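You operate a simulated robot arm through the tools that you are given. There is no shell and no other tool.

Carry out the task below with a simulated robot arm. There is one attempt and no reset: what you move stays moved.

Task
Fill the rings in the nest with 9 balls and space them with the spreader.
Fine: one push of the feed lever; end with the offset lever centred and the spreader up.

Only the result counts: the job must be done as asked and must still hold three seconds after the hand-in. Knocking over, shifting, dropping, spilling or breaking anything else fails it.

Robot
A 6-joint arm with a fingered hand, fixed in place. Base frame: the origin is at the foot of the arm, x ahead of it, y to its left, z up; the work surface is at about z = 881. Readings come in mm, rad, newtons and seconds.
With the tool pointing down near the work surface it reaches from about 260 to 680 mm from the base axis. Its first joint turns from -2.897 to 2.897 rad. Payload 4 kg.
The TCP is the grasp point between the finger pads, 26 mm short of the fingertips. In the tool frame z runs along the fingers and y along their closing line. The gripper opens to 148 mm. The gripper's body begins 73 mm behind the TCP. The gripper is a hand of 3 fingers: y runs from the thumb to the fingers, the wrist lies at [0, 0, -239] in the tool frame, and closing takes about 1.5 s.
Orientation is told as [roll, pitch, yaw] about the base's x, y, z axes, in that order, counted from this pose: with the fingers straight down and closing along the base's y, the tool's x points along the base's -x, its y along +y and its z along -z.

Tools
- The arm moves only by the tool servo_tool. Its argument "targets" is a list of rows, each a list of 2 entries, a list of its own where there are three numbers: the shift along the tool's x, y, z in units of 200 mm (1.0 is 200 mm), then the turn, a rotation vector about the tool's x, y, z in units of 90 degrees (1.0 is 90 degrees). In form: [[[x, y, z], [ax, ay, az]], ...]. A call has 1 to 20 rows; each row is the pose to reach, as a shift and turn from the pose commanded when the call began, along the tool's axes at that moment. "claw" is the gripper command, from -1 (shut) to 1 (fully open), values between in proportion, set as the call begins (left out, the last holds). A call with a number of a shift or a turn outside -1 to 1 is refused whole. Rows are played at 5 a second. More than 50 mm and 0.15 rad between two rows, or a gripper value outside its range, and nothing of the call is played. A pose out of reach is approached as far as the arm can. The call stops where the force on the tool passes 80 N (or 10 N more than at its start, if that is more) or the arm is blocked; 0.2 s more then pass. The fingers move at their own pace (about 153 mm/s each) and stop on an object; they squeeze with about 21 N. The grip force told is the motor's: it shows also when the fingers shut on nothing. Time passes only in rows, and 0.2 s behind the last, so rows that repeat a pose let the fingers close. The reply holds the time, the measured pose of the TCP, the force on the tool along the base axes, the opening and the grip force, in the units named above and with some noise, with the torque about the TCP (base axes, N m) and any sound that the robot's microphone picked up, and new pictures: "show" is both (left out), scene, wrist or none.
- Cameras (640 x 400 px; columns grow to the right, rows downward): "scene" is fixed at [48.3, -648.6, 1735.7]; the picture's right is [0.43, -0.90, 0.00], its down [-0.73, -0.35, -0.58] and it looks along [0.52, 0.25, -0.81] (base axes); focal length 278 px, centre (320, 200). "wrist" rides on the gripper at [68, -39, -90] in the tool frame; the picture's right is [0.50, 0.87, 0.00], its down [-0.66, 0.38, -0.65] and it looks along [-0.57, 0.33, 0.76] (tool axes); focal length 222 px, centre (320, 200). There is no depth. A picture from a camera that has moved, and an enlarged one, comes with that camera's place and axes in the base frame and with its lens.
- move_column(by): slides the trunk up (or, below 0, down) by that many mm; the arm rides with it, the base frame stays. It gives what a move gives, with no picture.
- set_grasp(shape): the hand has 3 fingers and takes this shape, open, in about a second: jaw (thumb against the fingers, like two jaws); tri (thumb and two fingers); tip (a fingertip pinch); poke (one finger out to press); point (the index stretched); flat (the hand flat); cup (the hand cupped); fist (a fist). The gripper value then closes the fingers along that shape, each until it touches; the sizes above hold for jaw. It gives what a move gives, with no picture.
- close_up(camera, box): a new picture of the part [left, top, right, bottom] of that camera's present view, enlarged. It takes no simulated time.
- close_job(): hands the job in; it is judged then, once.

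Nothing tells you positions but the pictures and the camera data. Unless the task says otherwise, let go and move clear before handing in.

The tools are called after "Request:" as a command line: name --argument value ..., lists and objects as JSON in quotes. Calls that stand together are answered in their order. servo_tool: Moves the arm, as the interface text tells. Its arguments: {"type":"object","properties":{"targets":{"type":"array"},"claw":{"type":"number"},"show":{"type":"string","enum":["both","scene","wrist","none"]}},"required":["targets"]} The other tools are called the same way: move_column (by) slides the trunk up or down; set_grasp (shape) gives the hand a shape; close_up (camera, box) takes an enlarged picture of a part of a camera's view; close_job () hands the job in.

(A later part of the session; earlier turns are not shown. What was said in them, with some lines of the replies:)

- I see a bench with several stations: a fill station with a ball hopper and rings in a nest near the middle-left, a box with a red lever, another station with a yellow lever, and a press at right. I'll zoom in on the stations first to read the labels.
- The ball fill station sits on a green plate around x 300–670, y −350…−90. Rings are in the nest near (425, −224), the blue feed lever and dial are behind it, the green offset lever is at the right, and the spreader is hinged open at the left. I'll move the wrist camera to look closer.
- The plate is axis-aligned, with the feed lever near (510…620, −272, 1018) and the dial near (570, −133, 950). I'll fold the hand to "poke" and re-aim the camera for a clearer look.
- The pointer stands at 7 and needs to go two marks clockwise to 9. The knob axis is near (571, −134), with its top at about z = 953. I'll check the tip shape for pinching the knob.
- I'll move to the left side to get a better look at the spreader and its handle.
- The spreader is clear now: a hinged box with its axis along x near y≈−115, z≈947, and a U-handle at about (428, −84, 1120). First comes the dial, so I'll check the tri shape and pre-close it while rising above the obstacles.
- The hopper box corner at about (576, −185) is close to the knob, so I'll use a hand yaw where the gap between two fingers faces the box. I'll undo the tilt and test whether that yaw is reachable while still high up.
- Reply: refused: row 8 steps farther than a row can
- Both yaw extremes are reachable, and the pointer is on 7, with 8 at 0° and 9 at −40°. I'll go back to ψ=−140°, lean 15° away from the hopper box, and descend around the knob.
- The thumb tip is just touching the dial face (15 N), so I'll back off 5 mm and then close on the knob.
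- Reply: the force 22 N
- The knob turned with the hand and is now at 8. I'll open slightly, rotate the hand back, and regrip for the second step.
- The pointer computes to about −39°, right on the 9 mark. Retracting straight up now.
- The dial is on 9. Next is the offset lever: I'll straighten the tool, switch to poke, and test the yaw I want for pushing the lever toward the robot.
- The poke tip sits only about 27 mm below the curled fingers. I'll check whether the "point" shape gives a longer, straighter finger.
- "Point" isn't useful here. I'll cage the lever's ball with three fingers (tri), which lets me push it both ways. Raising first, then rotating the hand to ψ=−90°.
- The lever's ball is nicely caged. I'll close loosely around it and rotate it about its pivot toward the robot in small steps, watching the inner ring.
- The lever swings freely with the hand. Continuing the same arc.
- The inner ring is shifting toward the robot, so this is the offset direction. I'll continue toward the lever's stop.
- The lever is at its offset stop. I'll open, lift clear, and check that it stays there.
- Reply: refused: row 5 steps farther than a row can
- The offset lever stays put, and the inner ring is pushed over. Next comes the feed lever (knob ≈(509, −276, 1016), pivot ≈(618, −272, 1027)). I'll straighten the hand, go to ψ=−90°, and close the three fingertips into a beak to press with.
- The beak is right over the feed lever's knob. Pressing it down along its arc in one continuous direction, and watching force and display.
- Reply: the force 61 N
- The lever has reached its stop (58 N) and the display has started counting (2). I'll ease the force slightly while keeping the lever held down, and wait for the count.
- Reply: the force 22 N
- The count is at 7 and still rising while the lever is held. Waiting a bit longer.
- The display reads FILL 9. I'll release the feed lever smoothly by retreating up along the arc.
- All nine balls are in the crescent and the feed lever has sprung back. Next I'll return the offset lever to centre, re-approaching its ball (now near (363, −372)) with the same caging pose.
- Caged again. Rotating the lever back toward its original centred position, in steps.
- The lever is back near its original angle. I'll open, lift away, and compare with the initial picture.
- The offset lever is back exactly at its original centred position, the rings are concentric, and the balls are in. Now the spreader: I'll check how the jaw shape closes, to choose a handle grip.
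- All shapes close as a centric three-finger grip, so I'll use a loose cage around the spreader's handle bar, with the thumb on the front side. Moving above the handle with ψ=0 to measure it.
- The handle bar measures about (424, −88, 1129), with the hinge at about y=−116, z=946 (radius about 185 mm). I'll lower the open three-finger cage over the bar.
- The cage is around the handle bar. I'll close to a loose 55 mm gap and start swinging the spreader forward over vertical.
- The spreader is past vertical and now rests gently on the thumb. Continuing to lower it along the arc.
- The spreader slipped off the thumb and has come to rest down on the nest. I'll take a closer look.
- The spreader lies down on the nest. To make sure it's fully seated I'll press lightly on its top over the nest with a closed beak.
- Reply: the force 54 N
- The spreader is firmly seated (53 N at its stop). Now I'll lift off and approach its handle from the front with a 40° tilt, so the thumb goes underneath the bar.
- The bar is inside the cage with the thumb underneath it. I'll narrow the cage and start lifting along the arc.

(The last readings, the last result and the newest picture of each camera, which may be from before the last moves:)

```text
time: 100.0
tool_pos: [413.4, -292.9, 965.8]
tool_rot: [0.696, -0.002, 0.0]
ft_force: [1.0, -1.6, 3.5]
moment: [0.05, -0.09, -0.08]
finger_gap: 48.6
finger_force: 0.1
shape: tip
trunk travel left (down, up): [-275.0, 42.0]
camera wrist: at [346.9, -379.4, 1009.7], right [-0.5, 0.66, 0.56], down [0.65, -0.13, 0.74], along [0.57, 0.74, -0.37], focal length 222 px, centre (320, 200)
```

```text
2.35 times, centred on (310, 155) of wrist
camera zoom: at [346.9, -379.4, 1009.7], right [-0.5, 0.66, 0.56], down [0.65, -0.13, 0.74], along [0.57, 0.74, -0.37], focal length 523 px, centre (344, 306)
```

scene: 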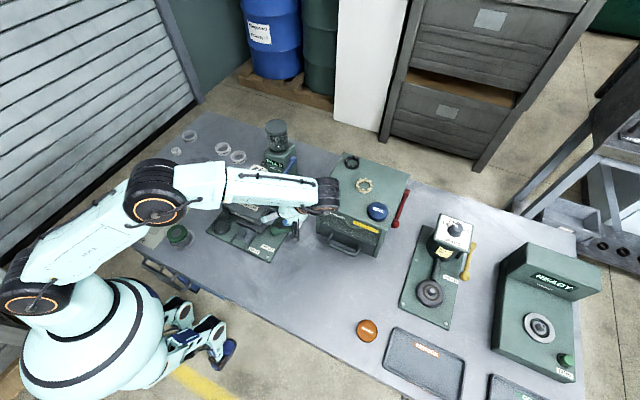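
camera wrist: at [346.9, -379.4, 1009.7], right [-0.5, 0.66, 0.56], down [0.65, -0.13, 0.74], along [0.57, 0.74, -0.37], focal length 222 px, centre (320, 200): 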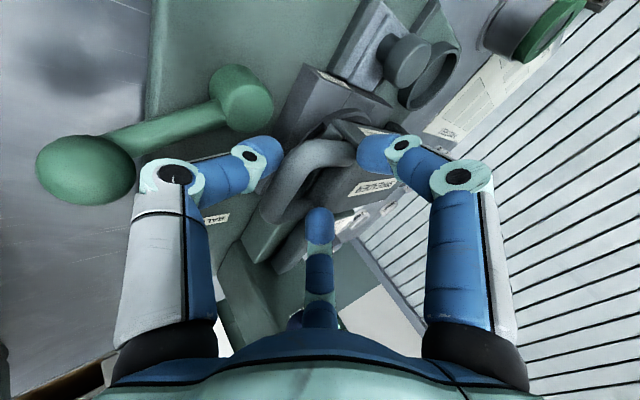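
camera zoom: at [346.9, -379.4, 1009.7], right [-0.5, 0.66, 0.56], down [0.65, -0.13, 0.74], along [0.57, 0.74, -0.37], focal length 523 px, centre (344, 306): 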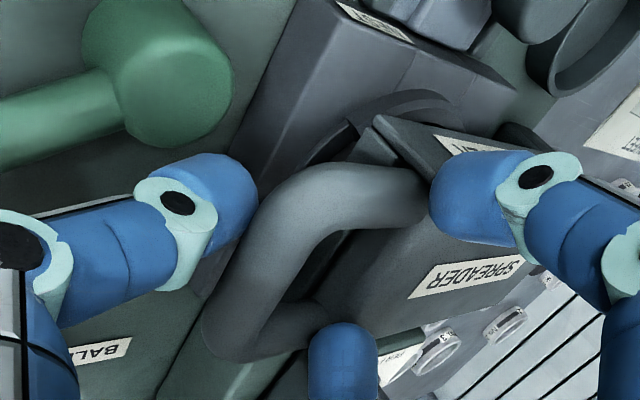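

Request:
servo_tool --targets '[[[0, 0.021, -0.0215], [0.0055, 0, 0]], [[0, 0.042, -0.043], [0.0111, 0, 0]], [[0, 0.072, -0.069], [0.0166, 0, 0]], [[0, 0.1025, -0.095], [0.0222, 0, 0]]]' --show "both"

Request:
close_up --camera "wrist" --box '[210, 70, 410, 240]'

Request:
close_up --camera "scene" --box '[230, 180, 310, 250]'

```text
time: 101.0
tool_pos: [413.8, -289.7, 992.8]
tool_rot: [0.662, -0.001, 0.0]
ft_force: [0.6, -0.7, -1.2]
moment: [-0.02, 0.0, 0.03]
finger_gap: 49.0
finger_force: 0.1
shape: tip
trunk travel left (down, up): [-275.0, 42.0]
camera wrist: at [346.7, -374.8, 1040.2], right [-0.5, 0.68, 0.53], down [0.65, -0.1, 0.75], along [0.57, 0.72, -0.4], focal length 222 px, centre (320, 200)
```

scene: 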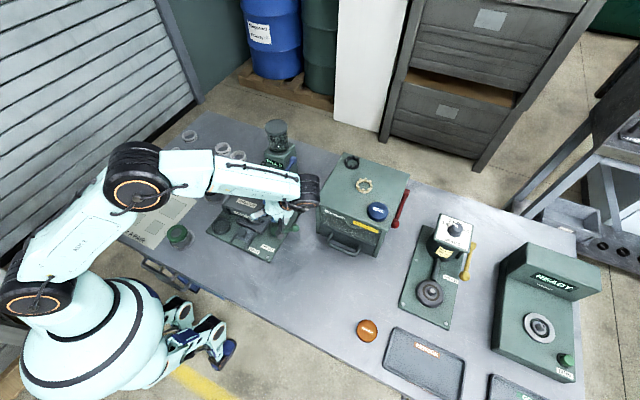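
wrist: 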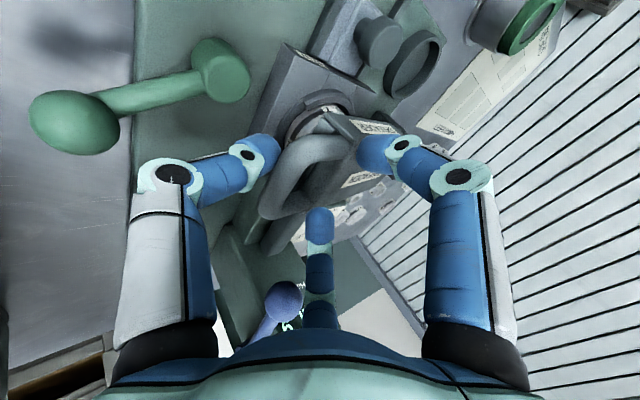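

```text
2.35 times, centred on (310, 155) of wrist
camera zoom: at [346.7, -374.8, 1040.2], right [-0.5, 0.68, 0.53], down [0.65, -0.1, 0.75], along [0.57, 0.72, -0.4], focal length 523 px, centre (344, 306)
```

zoom: 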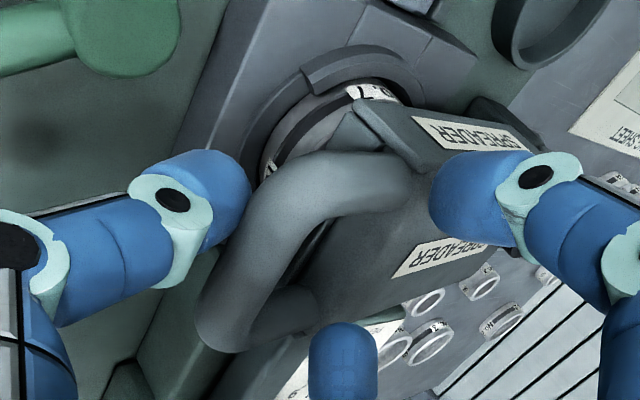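

```text
5.71 times, centred on (270, 215) of scene
camera zoom: at [48.3, -648.6, 1735.7], right [0.43, -0.9, 0.0], down [-0.73, -0.35, -0.58], along [0.52, 0.25, -0.81], focal length 1591 px, centre (606, 114)
```

zoom: 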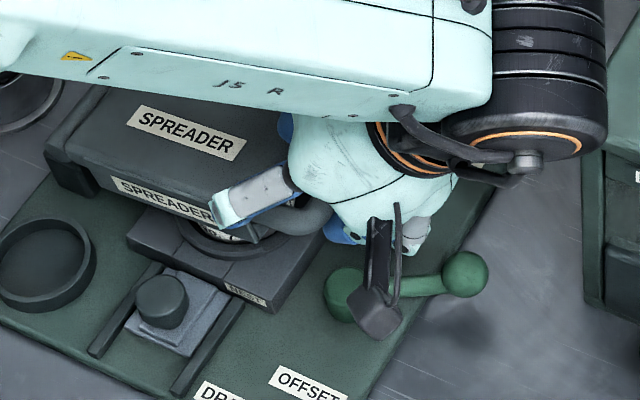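

The spreader is lifting on the thumb. Continuing up the arc.

Request:
servo_tool --targets '[[[0, 0.0625, -0.0495], [0.0222, 0, 0]], [[0, 0.1305, -0.0915], [0.0444, 0, 0]], [[0, 0.201, -0.1285], [0.0722, 0, 0]], [[0, 0.276, -0.157], [0.1, 0, 0]], [[0, 0.3525, -0.181], [0.1278, 0, 0]], [[0, 0.431, -0.197], [0.1556, 0, 0]]]' --show "both"

Request:
close_up --camera "wrist" --box '[210, 70, 410, 240]'

Request:
close_up --camera "scene" --box '[220, 150, 310, 240]'

```text
time: 102.4
tool_pos: [412.5, -242.9, 1077.2]
tool_rot: [0.416, 0.001, -0.001]
ft_force: [-0.1, -2.1, -0.2]
moment: [-0.01, -0.02, 0.04]
finger_gap: 49.5
finger_force: 0.0
shape: tip
trunk travel left (down, up): [-275.0, 42.0]
camera wrist: at [346.0, -315.1, 1144.5], right [-0.5, 0.79, 0.35], down [0.66, 0.08, 0.75], along [0.57, 0.61, -0.56], focal length 222 px, centre (320, 200)
```

scene: 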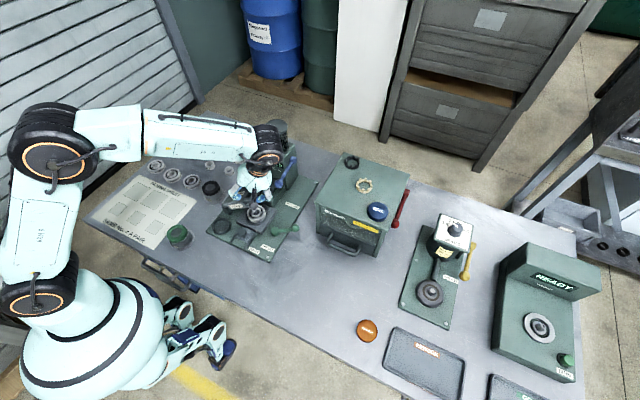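
wrist: 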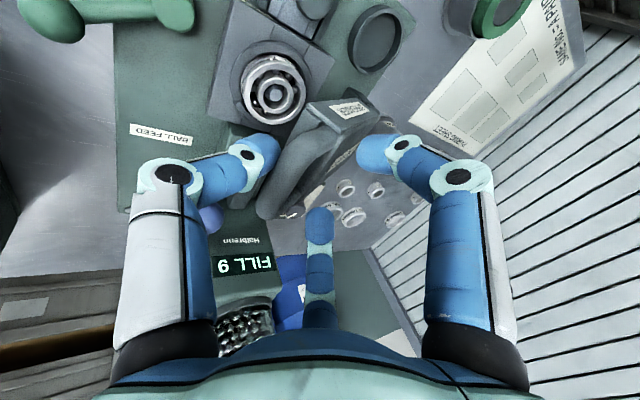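

```text
2.35 times, centred on (310, 155) of wrist
camera zoom: at [346.0, -315.1, 1144.5], right [-0.5, 0.79, 0.35], down [0.66, 0.08, 0.75], along [0.57, 0.61, -0.56], focal length 523 px, centre (344, 306)
```

zoom: 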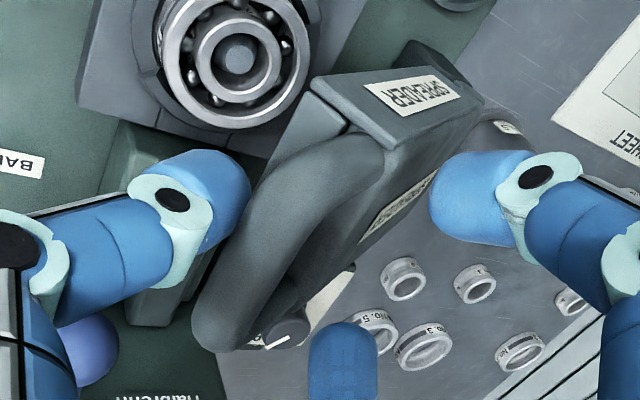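

```text
4.44 times, centred on (265, 195) of scene
camera zoom: at [48.3, -648.6, 1735.7], right [0.43, -0.9, 0.0], down [-0.73, -0.35, -0.58], along [0.52, 0.25, -0.81], focal length 1238 px, centre (564, 222)
```

zoom: 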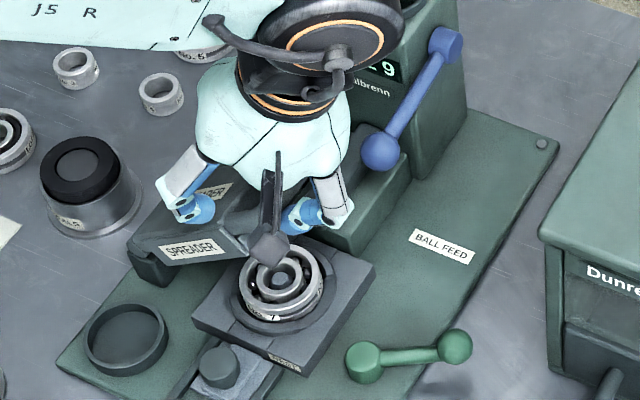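

The balls already look evenly spaced. Continuing to raise the spreader toward vertical.

Request:
servo_tool --targets '[[[0, 0.075, -0.029], [0.0278, 0, 0]], [[0, 0.153, -0.0505], [0.0556, 0, 0]], [[0, 0.232, -0.0665], [0.0833, 0, 0]], [[0, 0.3125, -0.074], [0.1111, 0, 0]], [[0, 0.3935, -0.0765], [0.1389, 0, 0]], [[0, 0.475, -0.07], [0.1667, 0, 0]], [[0, 0.555, -0.058], [0.1944, 0, 0]], [[0, 0.634, -0.037], [0.2222, 0, 0]]]' --show "both"

Request:
close_up --camera "wrist" --box '[210, 70, 410, 240]'

Request:
close_up --camera "scene" --box '[190, 120, 290, 220]'

```text
time: 104.2
tool_pos: [412.9, -129.9, 1133.9]
tool_rot: [0.068, -0.001, 0.0]
ft_force: [-0.1, 0.6, 0.2]
moment: [-0.02, 0.0, -0.01]
finger_gap: 48.7
finger_force: 0.1
shape: tip
trunk travel left (down, up): [-275.0, 42.0]
camera wrist: at [346.4, -175.5, 1222.2], right [-0.5, 0.86, 0.06], down [0.66, 0.33, 0.68], along [0.57, 0.38, -0.73], focal length 222 px, centre (320, 200)
```

scene: 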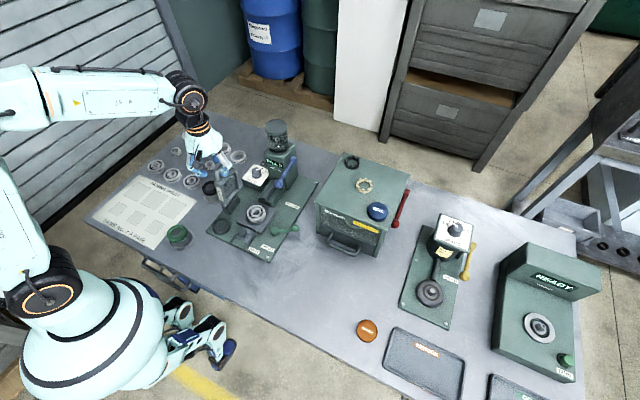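
wrist: 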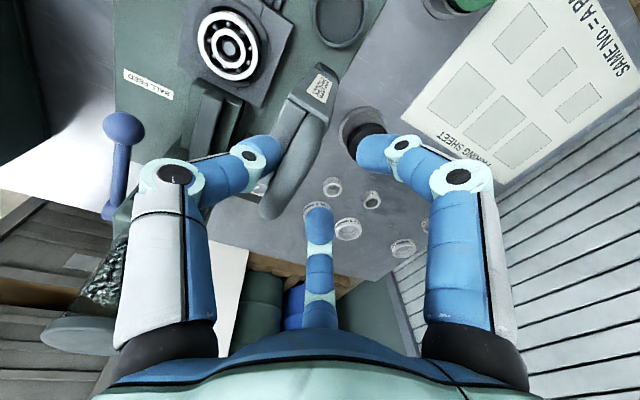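

```text
2.35 times, centred on (310, 155) of wrist
camera zoom: at [346.4, -175.5, 1222.2], right [-0.5, 0.86, 0.06], down [0.66, 0.33, 0.68], along [0.57, 0.38, -0.73], focal length 523 px, centre (344, 306)
```

zoom: 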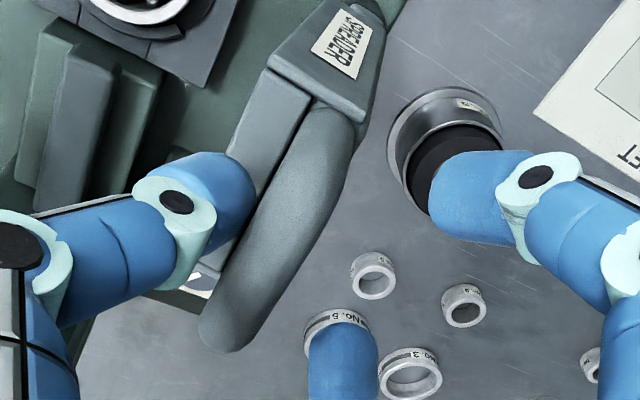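

```text
4.00 times, centred on (240, 170) of scene
camera zoom: at [48.3, -648.6, 1735.7], right [0.43, -0.9, 0.0], down [-0.73, -0.35, -0.58], along [0.52, 0.25, -0.81], focal length 1114 px, centre (640, 320)
```

zoom: 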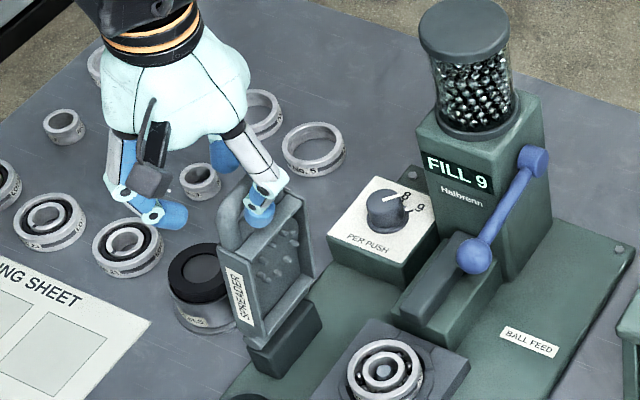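

Request:
servo_tool --targets '[[[0, 0.082, -0.0035], [0.0222, 0, 0]], [[0, 0.163, 0.003], [0.0444, 0, 0]], [[0, 0.2435, 0.011], [0.0444, 0, 0]], [[0, 0.3225, 0.02], [0.0444, 0, 0]], [[0, 0.3225, 0.02], [0.0444, 0, 0]]]' --show "both"

Request:
close_up --camera "wrist" --box '[210, 70, 410, 240]'

Request:
close_up --camera "scene" --box '[180, 110, 280, 210]'

```text
time: 105.4
tool_pos: [413.2, -67.2, 1136.1]
tool_rot: [0.0, 0.0, 0.0]
ft_force: [0.2, 0.1, 0.0]
moment: [0.02, -0.01, 0.01]
finger_gap: 48.2
finger_force: 0.0
shape: tip
trunk travel left (down, up): [-275.0, 42.0]
camera wrist: at [346.1, -104.8, 1226.2], right [-0.5, 0.87, 0.0], down [0.65, 0.38, 0.65], along [0.57, 0.33, -0.76], focal length 222 px, centre (320, 200)
```

scene: 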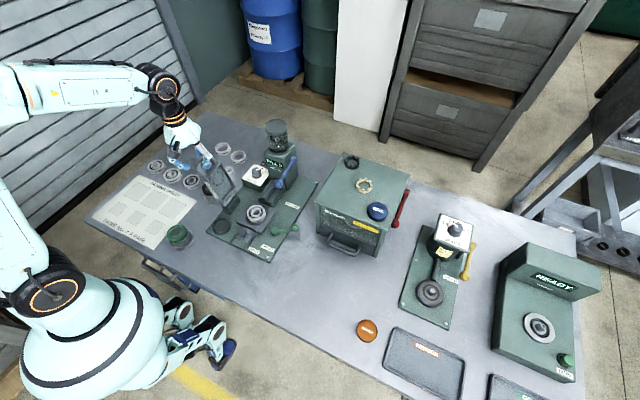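
wrist: 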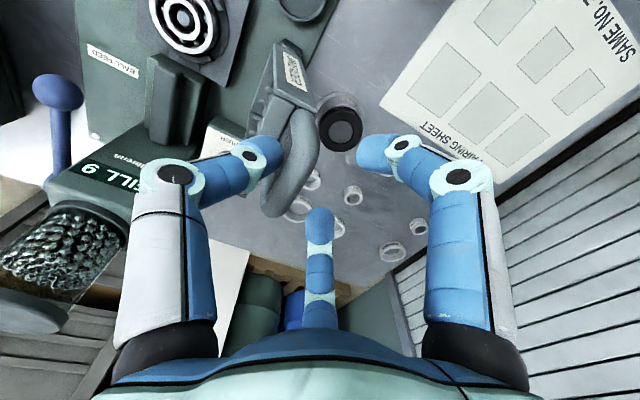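

```text
2.35 times, centred on (310, 155) of wrist
camera zoom: at [346.1, -104.8, 1226.2], right [-0.5, 0.87, 0.0], down [0.65, 0.38, 0.65], along [0.57, 0.33, -0.76], focal length 523 px, centre (344, 306)
```

zoom: 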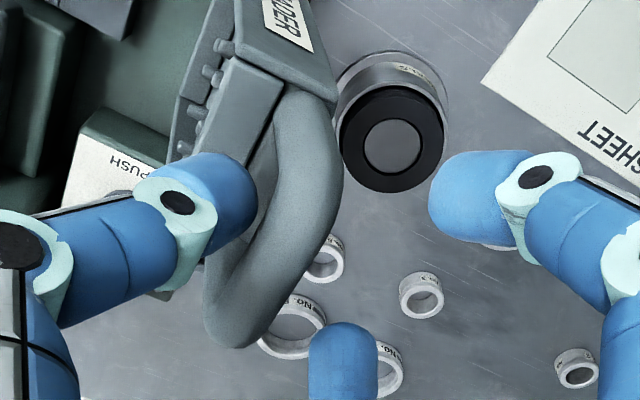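

```text
4.00 times, centred on (230, 160) of scene
camera zoom: at [48.3, -648.6, 1735.7], right [0.43, -0.9, 0.0], down [-0.73, -0.35, -0.58], along [0.52, 0.25, -0.81], focal length 1114 px, centre (680, 360)
```

zoom: 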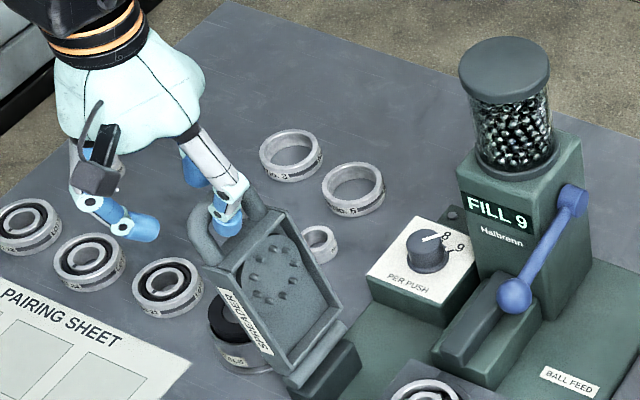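

Request:
servo_tool --targets '[[[0, 0.03, 0], [0, 0, 0]], [[0, 0.05, 0], [0, 0, 0]]]' --show "scene"

Request:
close_up --camera "scene" --box '[180, 110, 280, 210]'

```text
time: 106.0
tool_pos: [413.0, -58.1, 1134.8]
tool_rot: [0.0, -0.001, 0.0]
ft_force: [1.0, -5.4, 2.2]
moment: [-0.16, 0.03, 0.05]
finger_gap: 51.4
finger_force: 0.1
shape: tip
trunk travel left (down, up): [-275.0, 42.0]
```

scene: 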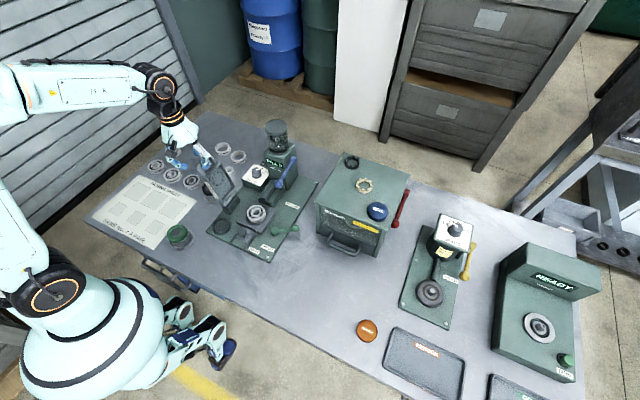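

```text
4.00 times, centred on (230, 160) of scene
camera zoom: at [48.3, -648.6, 1735.7], right [0.43, -0.9, 0.0], down [-0.73, -0.35, -0.58], along [0.52, 0.25, -0.81], focal length 1114 px, centre (680, 360)
```

zoom: 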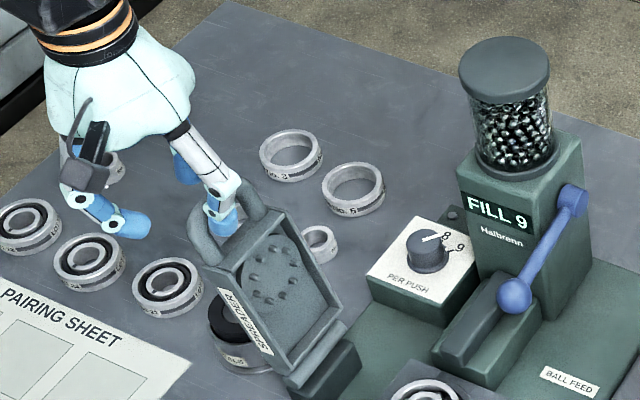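

The spreader is firmly at its open stop. I'll open the cage, centre it on the bar, and lift clear.

Request:
servo_tool --targets '[[[0, 0, 0], [0, 0, 0]], [[0, -0.03, 0], [0, 0, 0]], [[0, -0.06, 0], [0, 0, 0]]]' --claw 0.05 --show "none"

Request:
servo_tool --targets '[[[0, -0.06, -0.1], [0, 0, 0]], [[0, -0.06, -0.25], [0, 0, 0]], [[0, -0.06, -0.45], [0, 0, 0]], [[0, -0.06, -0.6], [0, 0, 0]]]' --show "both"

Request:
close_up --camera "scene" --box '[240, 195, 280, 225]'

Request:
close_up --camera "scene" --box '[180, 110, 320, 250]'

```text
time: 106.8
tool_pos: [412.9, -68.2, 1135.1]
tool_rot: [0.0, 0.0, 0.0]
ft_force: [0.1, 0.3, -0.4]
moment: [-0.03, 0.02, 0.0]
finger_gap: 77.1
finger_force: 0.1
shape: tip
trunk travel left (down, up): [-275.0, 42.0]
```

```text
time: 107.8
tool_pos: [414.0, -83.3, 1256.1]
tool_rot: [0.001, 0.0, -0.001]
ft_force: [0.3, -0.7, -1.3]
moment: [-0.01, 0.01, 0.02]
finger_gap: 77.2
finger_force: 0.0
shape: tip
trunk travel left (down, up): [-275.0, 42.0]
camera wrist: at [346.7, -121.2, 1345.7], right [-0.5, 0.87, 0.0], down [0.66, 0.38, 0.65], along [0.57, 0.33, -0.76], focal length 222 px, centre (320, 200)
```

scene: 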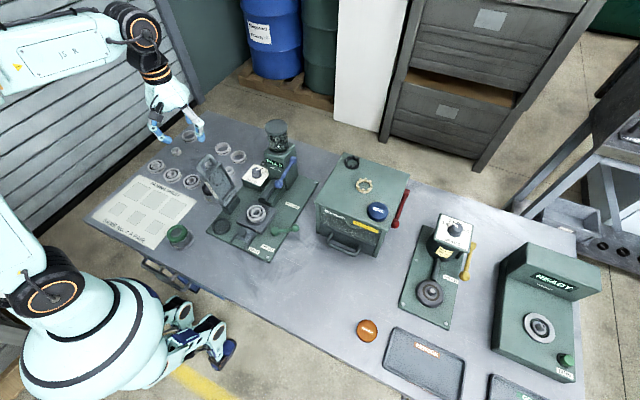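
wrist: 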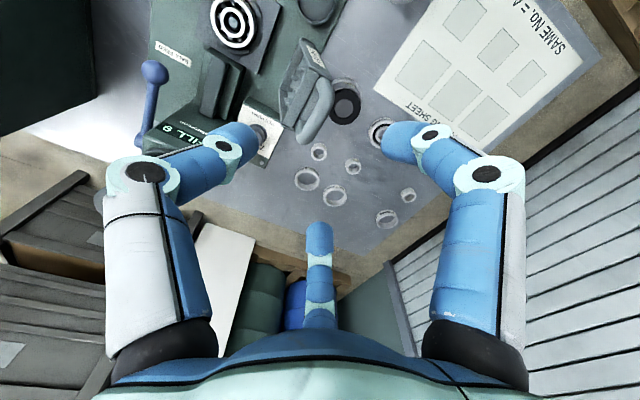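

```text
13.33 times, centred on (260, 210) of scene
camera zoom: at [48.3, -648.6, 1735.7], right [0.43, -0.9, 0.0], down [-0.73, -0.35, -0.58], along [0.52, 0.25, -0.81], focal length 3713 px, centre (1120, 67)
```

zoom: 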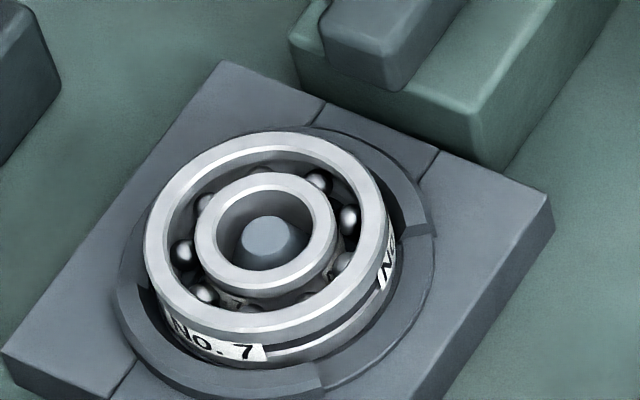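

```text
2.86 times, centred on (250, 180) of scene
camera zoom: at [48.3, -648.6, 1735.7], right [0.43, -0.9, 0.0], down [-0.73, -0.35, -0.58], along [0.52, 0.25, -0.81], focal length 796 px, centre (520, 257)
```

zoom: 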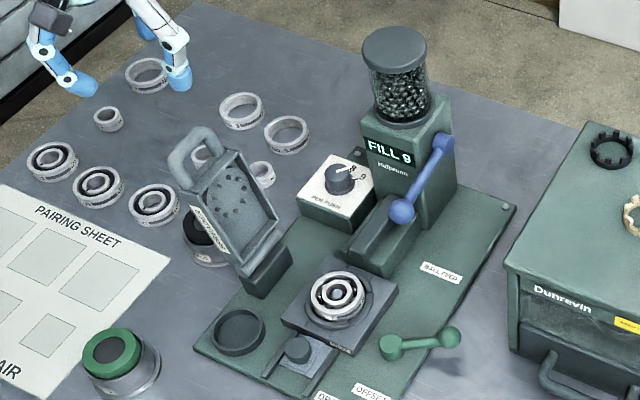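

Request:
close_up --camera "wrist" --box '[190, 0, 290, 60]'

Request:
close_up --camera "scene" --box '[265, 215, 305, 245]'

Request:
servo_tool --targets '[[[0.1, 0, -0.1], [0, 0, 0]], [[0.25, 0, -0.2], [0, 0, 0]], [[0.4, 0, -0.3], [0, 0, 0]], [[0.4, 0, -0.3], [0, 0, 0]]]' --show "both"

Request:
close_up --camera "wrist" --box '[190, 0, 330, 120]'

```text
6.40 times, centred on (240, 30) of wrist
camera zoom: at [346.7, -121.2, 1345.7], right [-0.5, 0.87, 0.0], down [0.66, 0.38, 0.65], along [0.57, 0.33, -0.76], focal length 1422 px, centre (832, 1288)
```

zoom: 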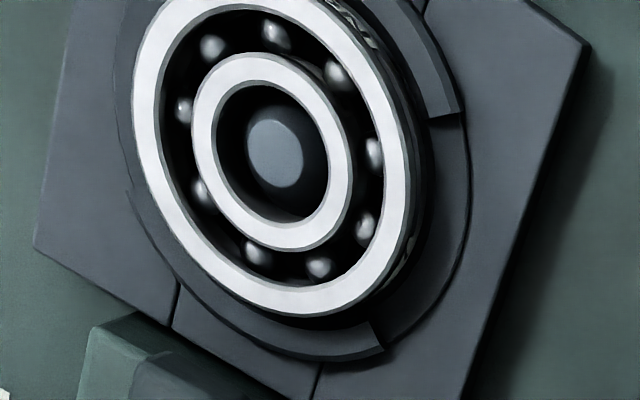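

```text
13.33 times, centred on (285, 230) of scene
camera zoom: at [48.3, -648.6, 1735.7], right [0.43, -0.9, 0.0], down [-0.73, -0.35, -0.58], along [0.52, 0.25, -0.81], focal length 3713 px, centre (787, -200)
```

zoom: 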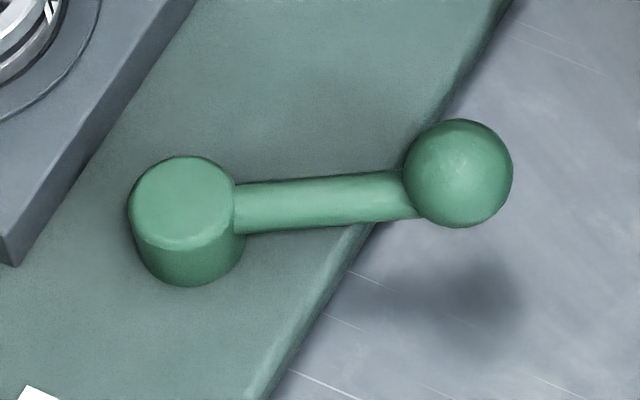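

```text
time: 108.8
tool_pos: [335.2, -82.8, 1316.8]
tool_rot: [-0.001, 0.0, 0.0]
ft_force: [-0.4, -0.1, -0.2]
moment: [0.02, -0.02, 0.0]
finger_gap: 77.2
finger_force: 0.0
shape: tip
trunk travel left (down, up): [-275.0, 42.0]
camera wrist: at [268.2, -121.0, 1407.7], right [-0.5, 0.87, 0.0], down [0.66, 0.38, 0.65], along [0.57, 0.33, -0.76], focal length 222 px, centre (320, 200)
```

scene: 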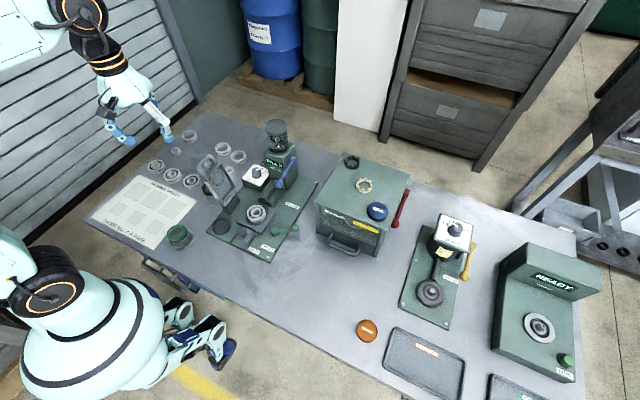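
wrist: 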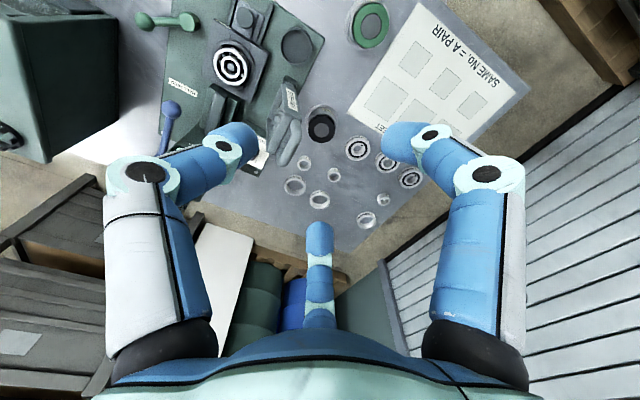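

```text
3.33 times, centred on (260, 60) of wrist
camera zoom: at [268.2, -121.0, 1407.7], right [-0.5, 0.87, 0.0], down [0.66, 0.38, 0.65], along [0.57, 0.33, -0.76], focal length 740 px, centre (520, 667)
```

zoom: 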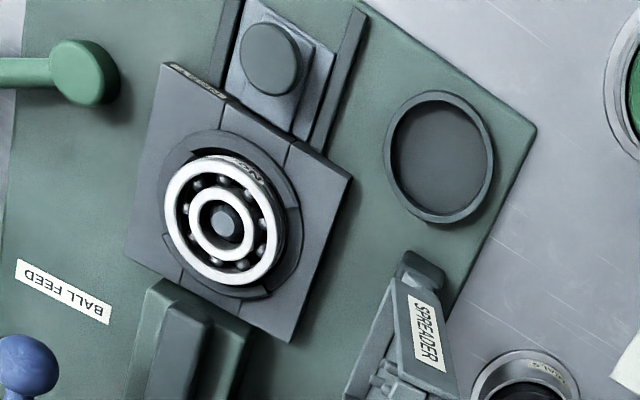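

I count nine balls, evenly spaced around the ring. The offset lever is back at its centred position, the spreader is up at its stop, the feed lever was pushed once, and the arm is clear. Handing in the job.

Request:
close_job

```text
The job is handed in.
```

The rings in the nest now hold 9 evenly spaced balls. I counted all nine in the last close-up picture, and the display reads FILL 9. The job has been handed in, but no verdict has come back.

- **Feed:** I turned the dial from 7 to 9, then pushed the feed lever once. It sprang back up on its own.
- **Offset lever:** I moved it over to open the gap for filling, then returned it. It now matches its starting position in the pictures, and the rings are concentric.
- **Spreader:** I lowered it onto the nest and pressed it to its stop, then raised it back to its open stop. Partway down it slipped off the thumb and dropped the rest of the way. I saw no ball out of place and nothing else moved.

The arm let go and moved clear before the hand-in.
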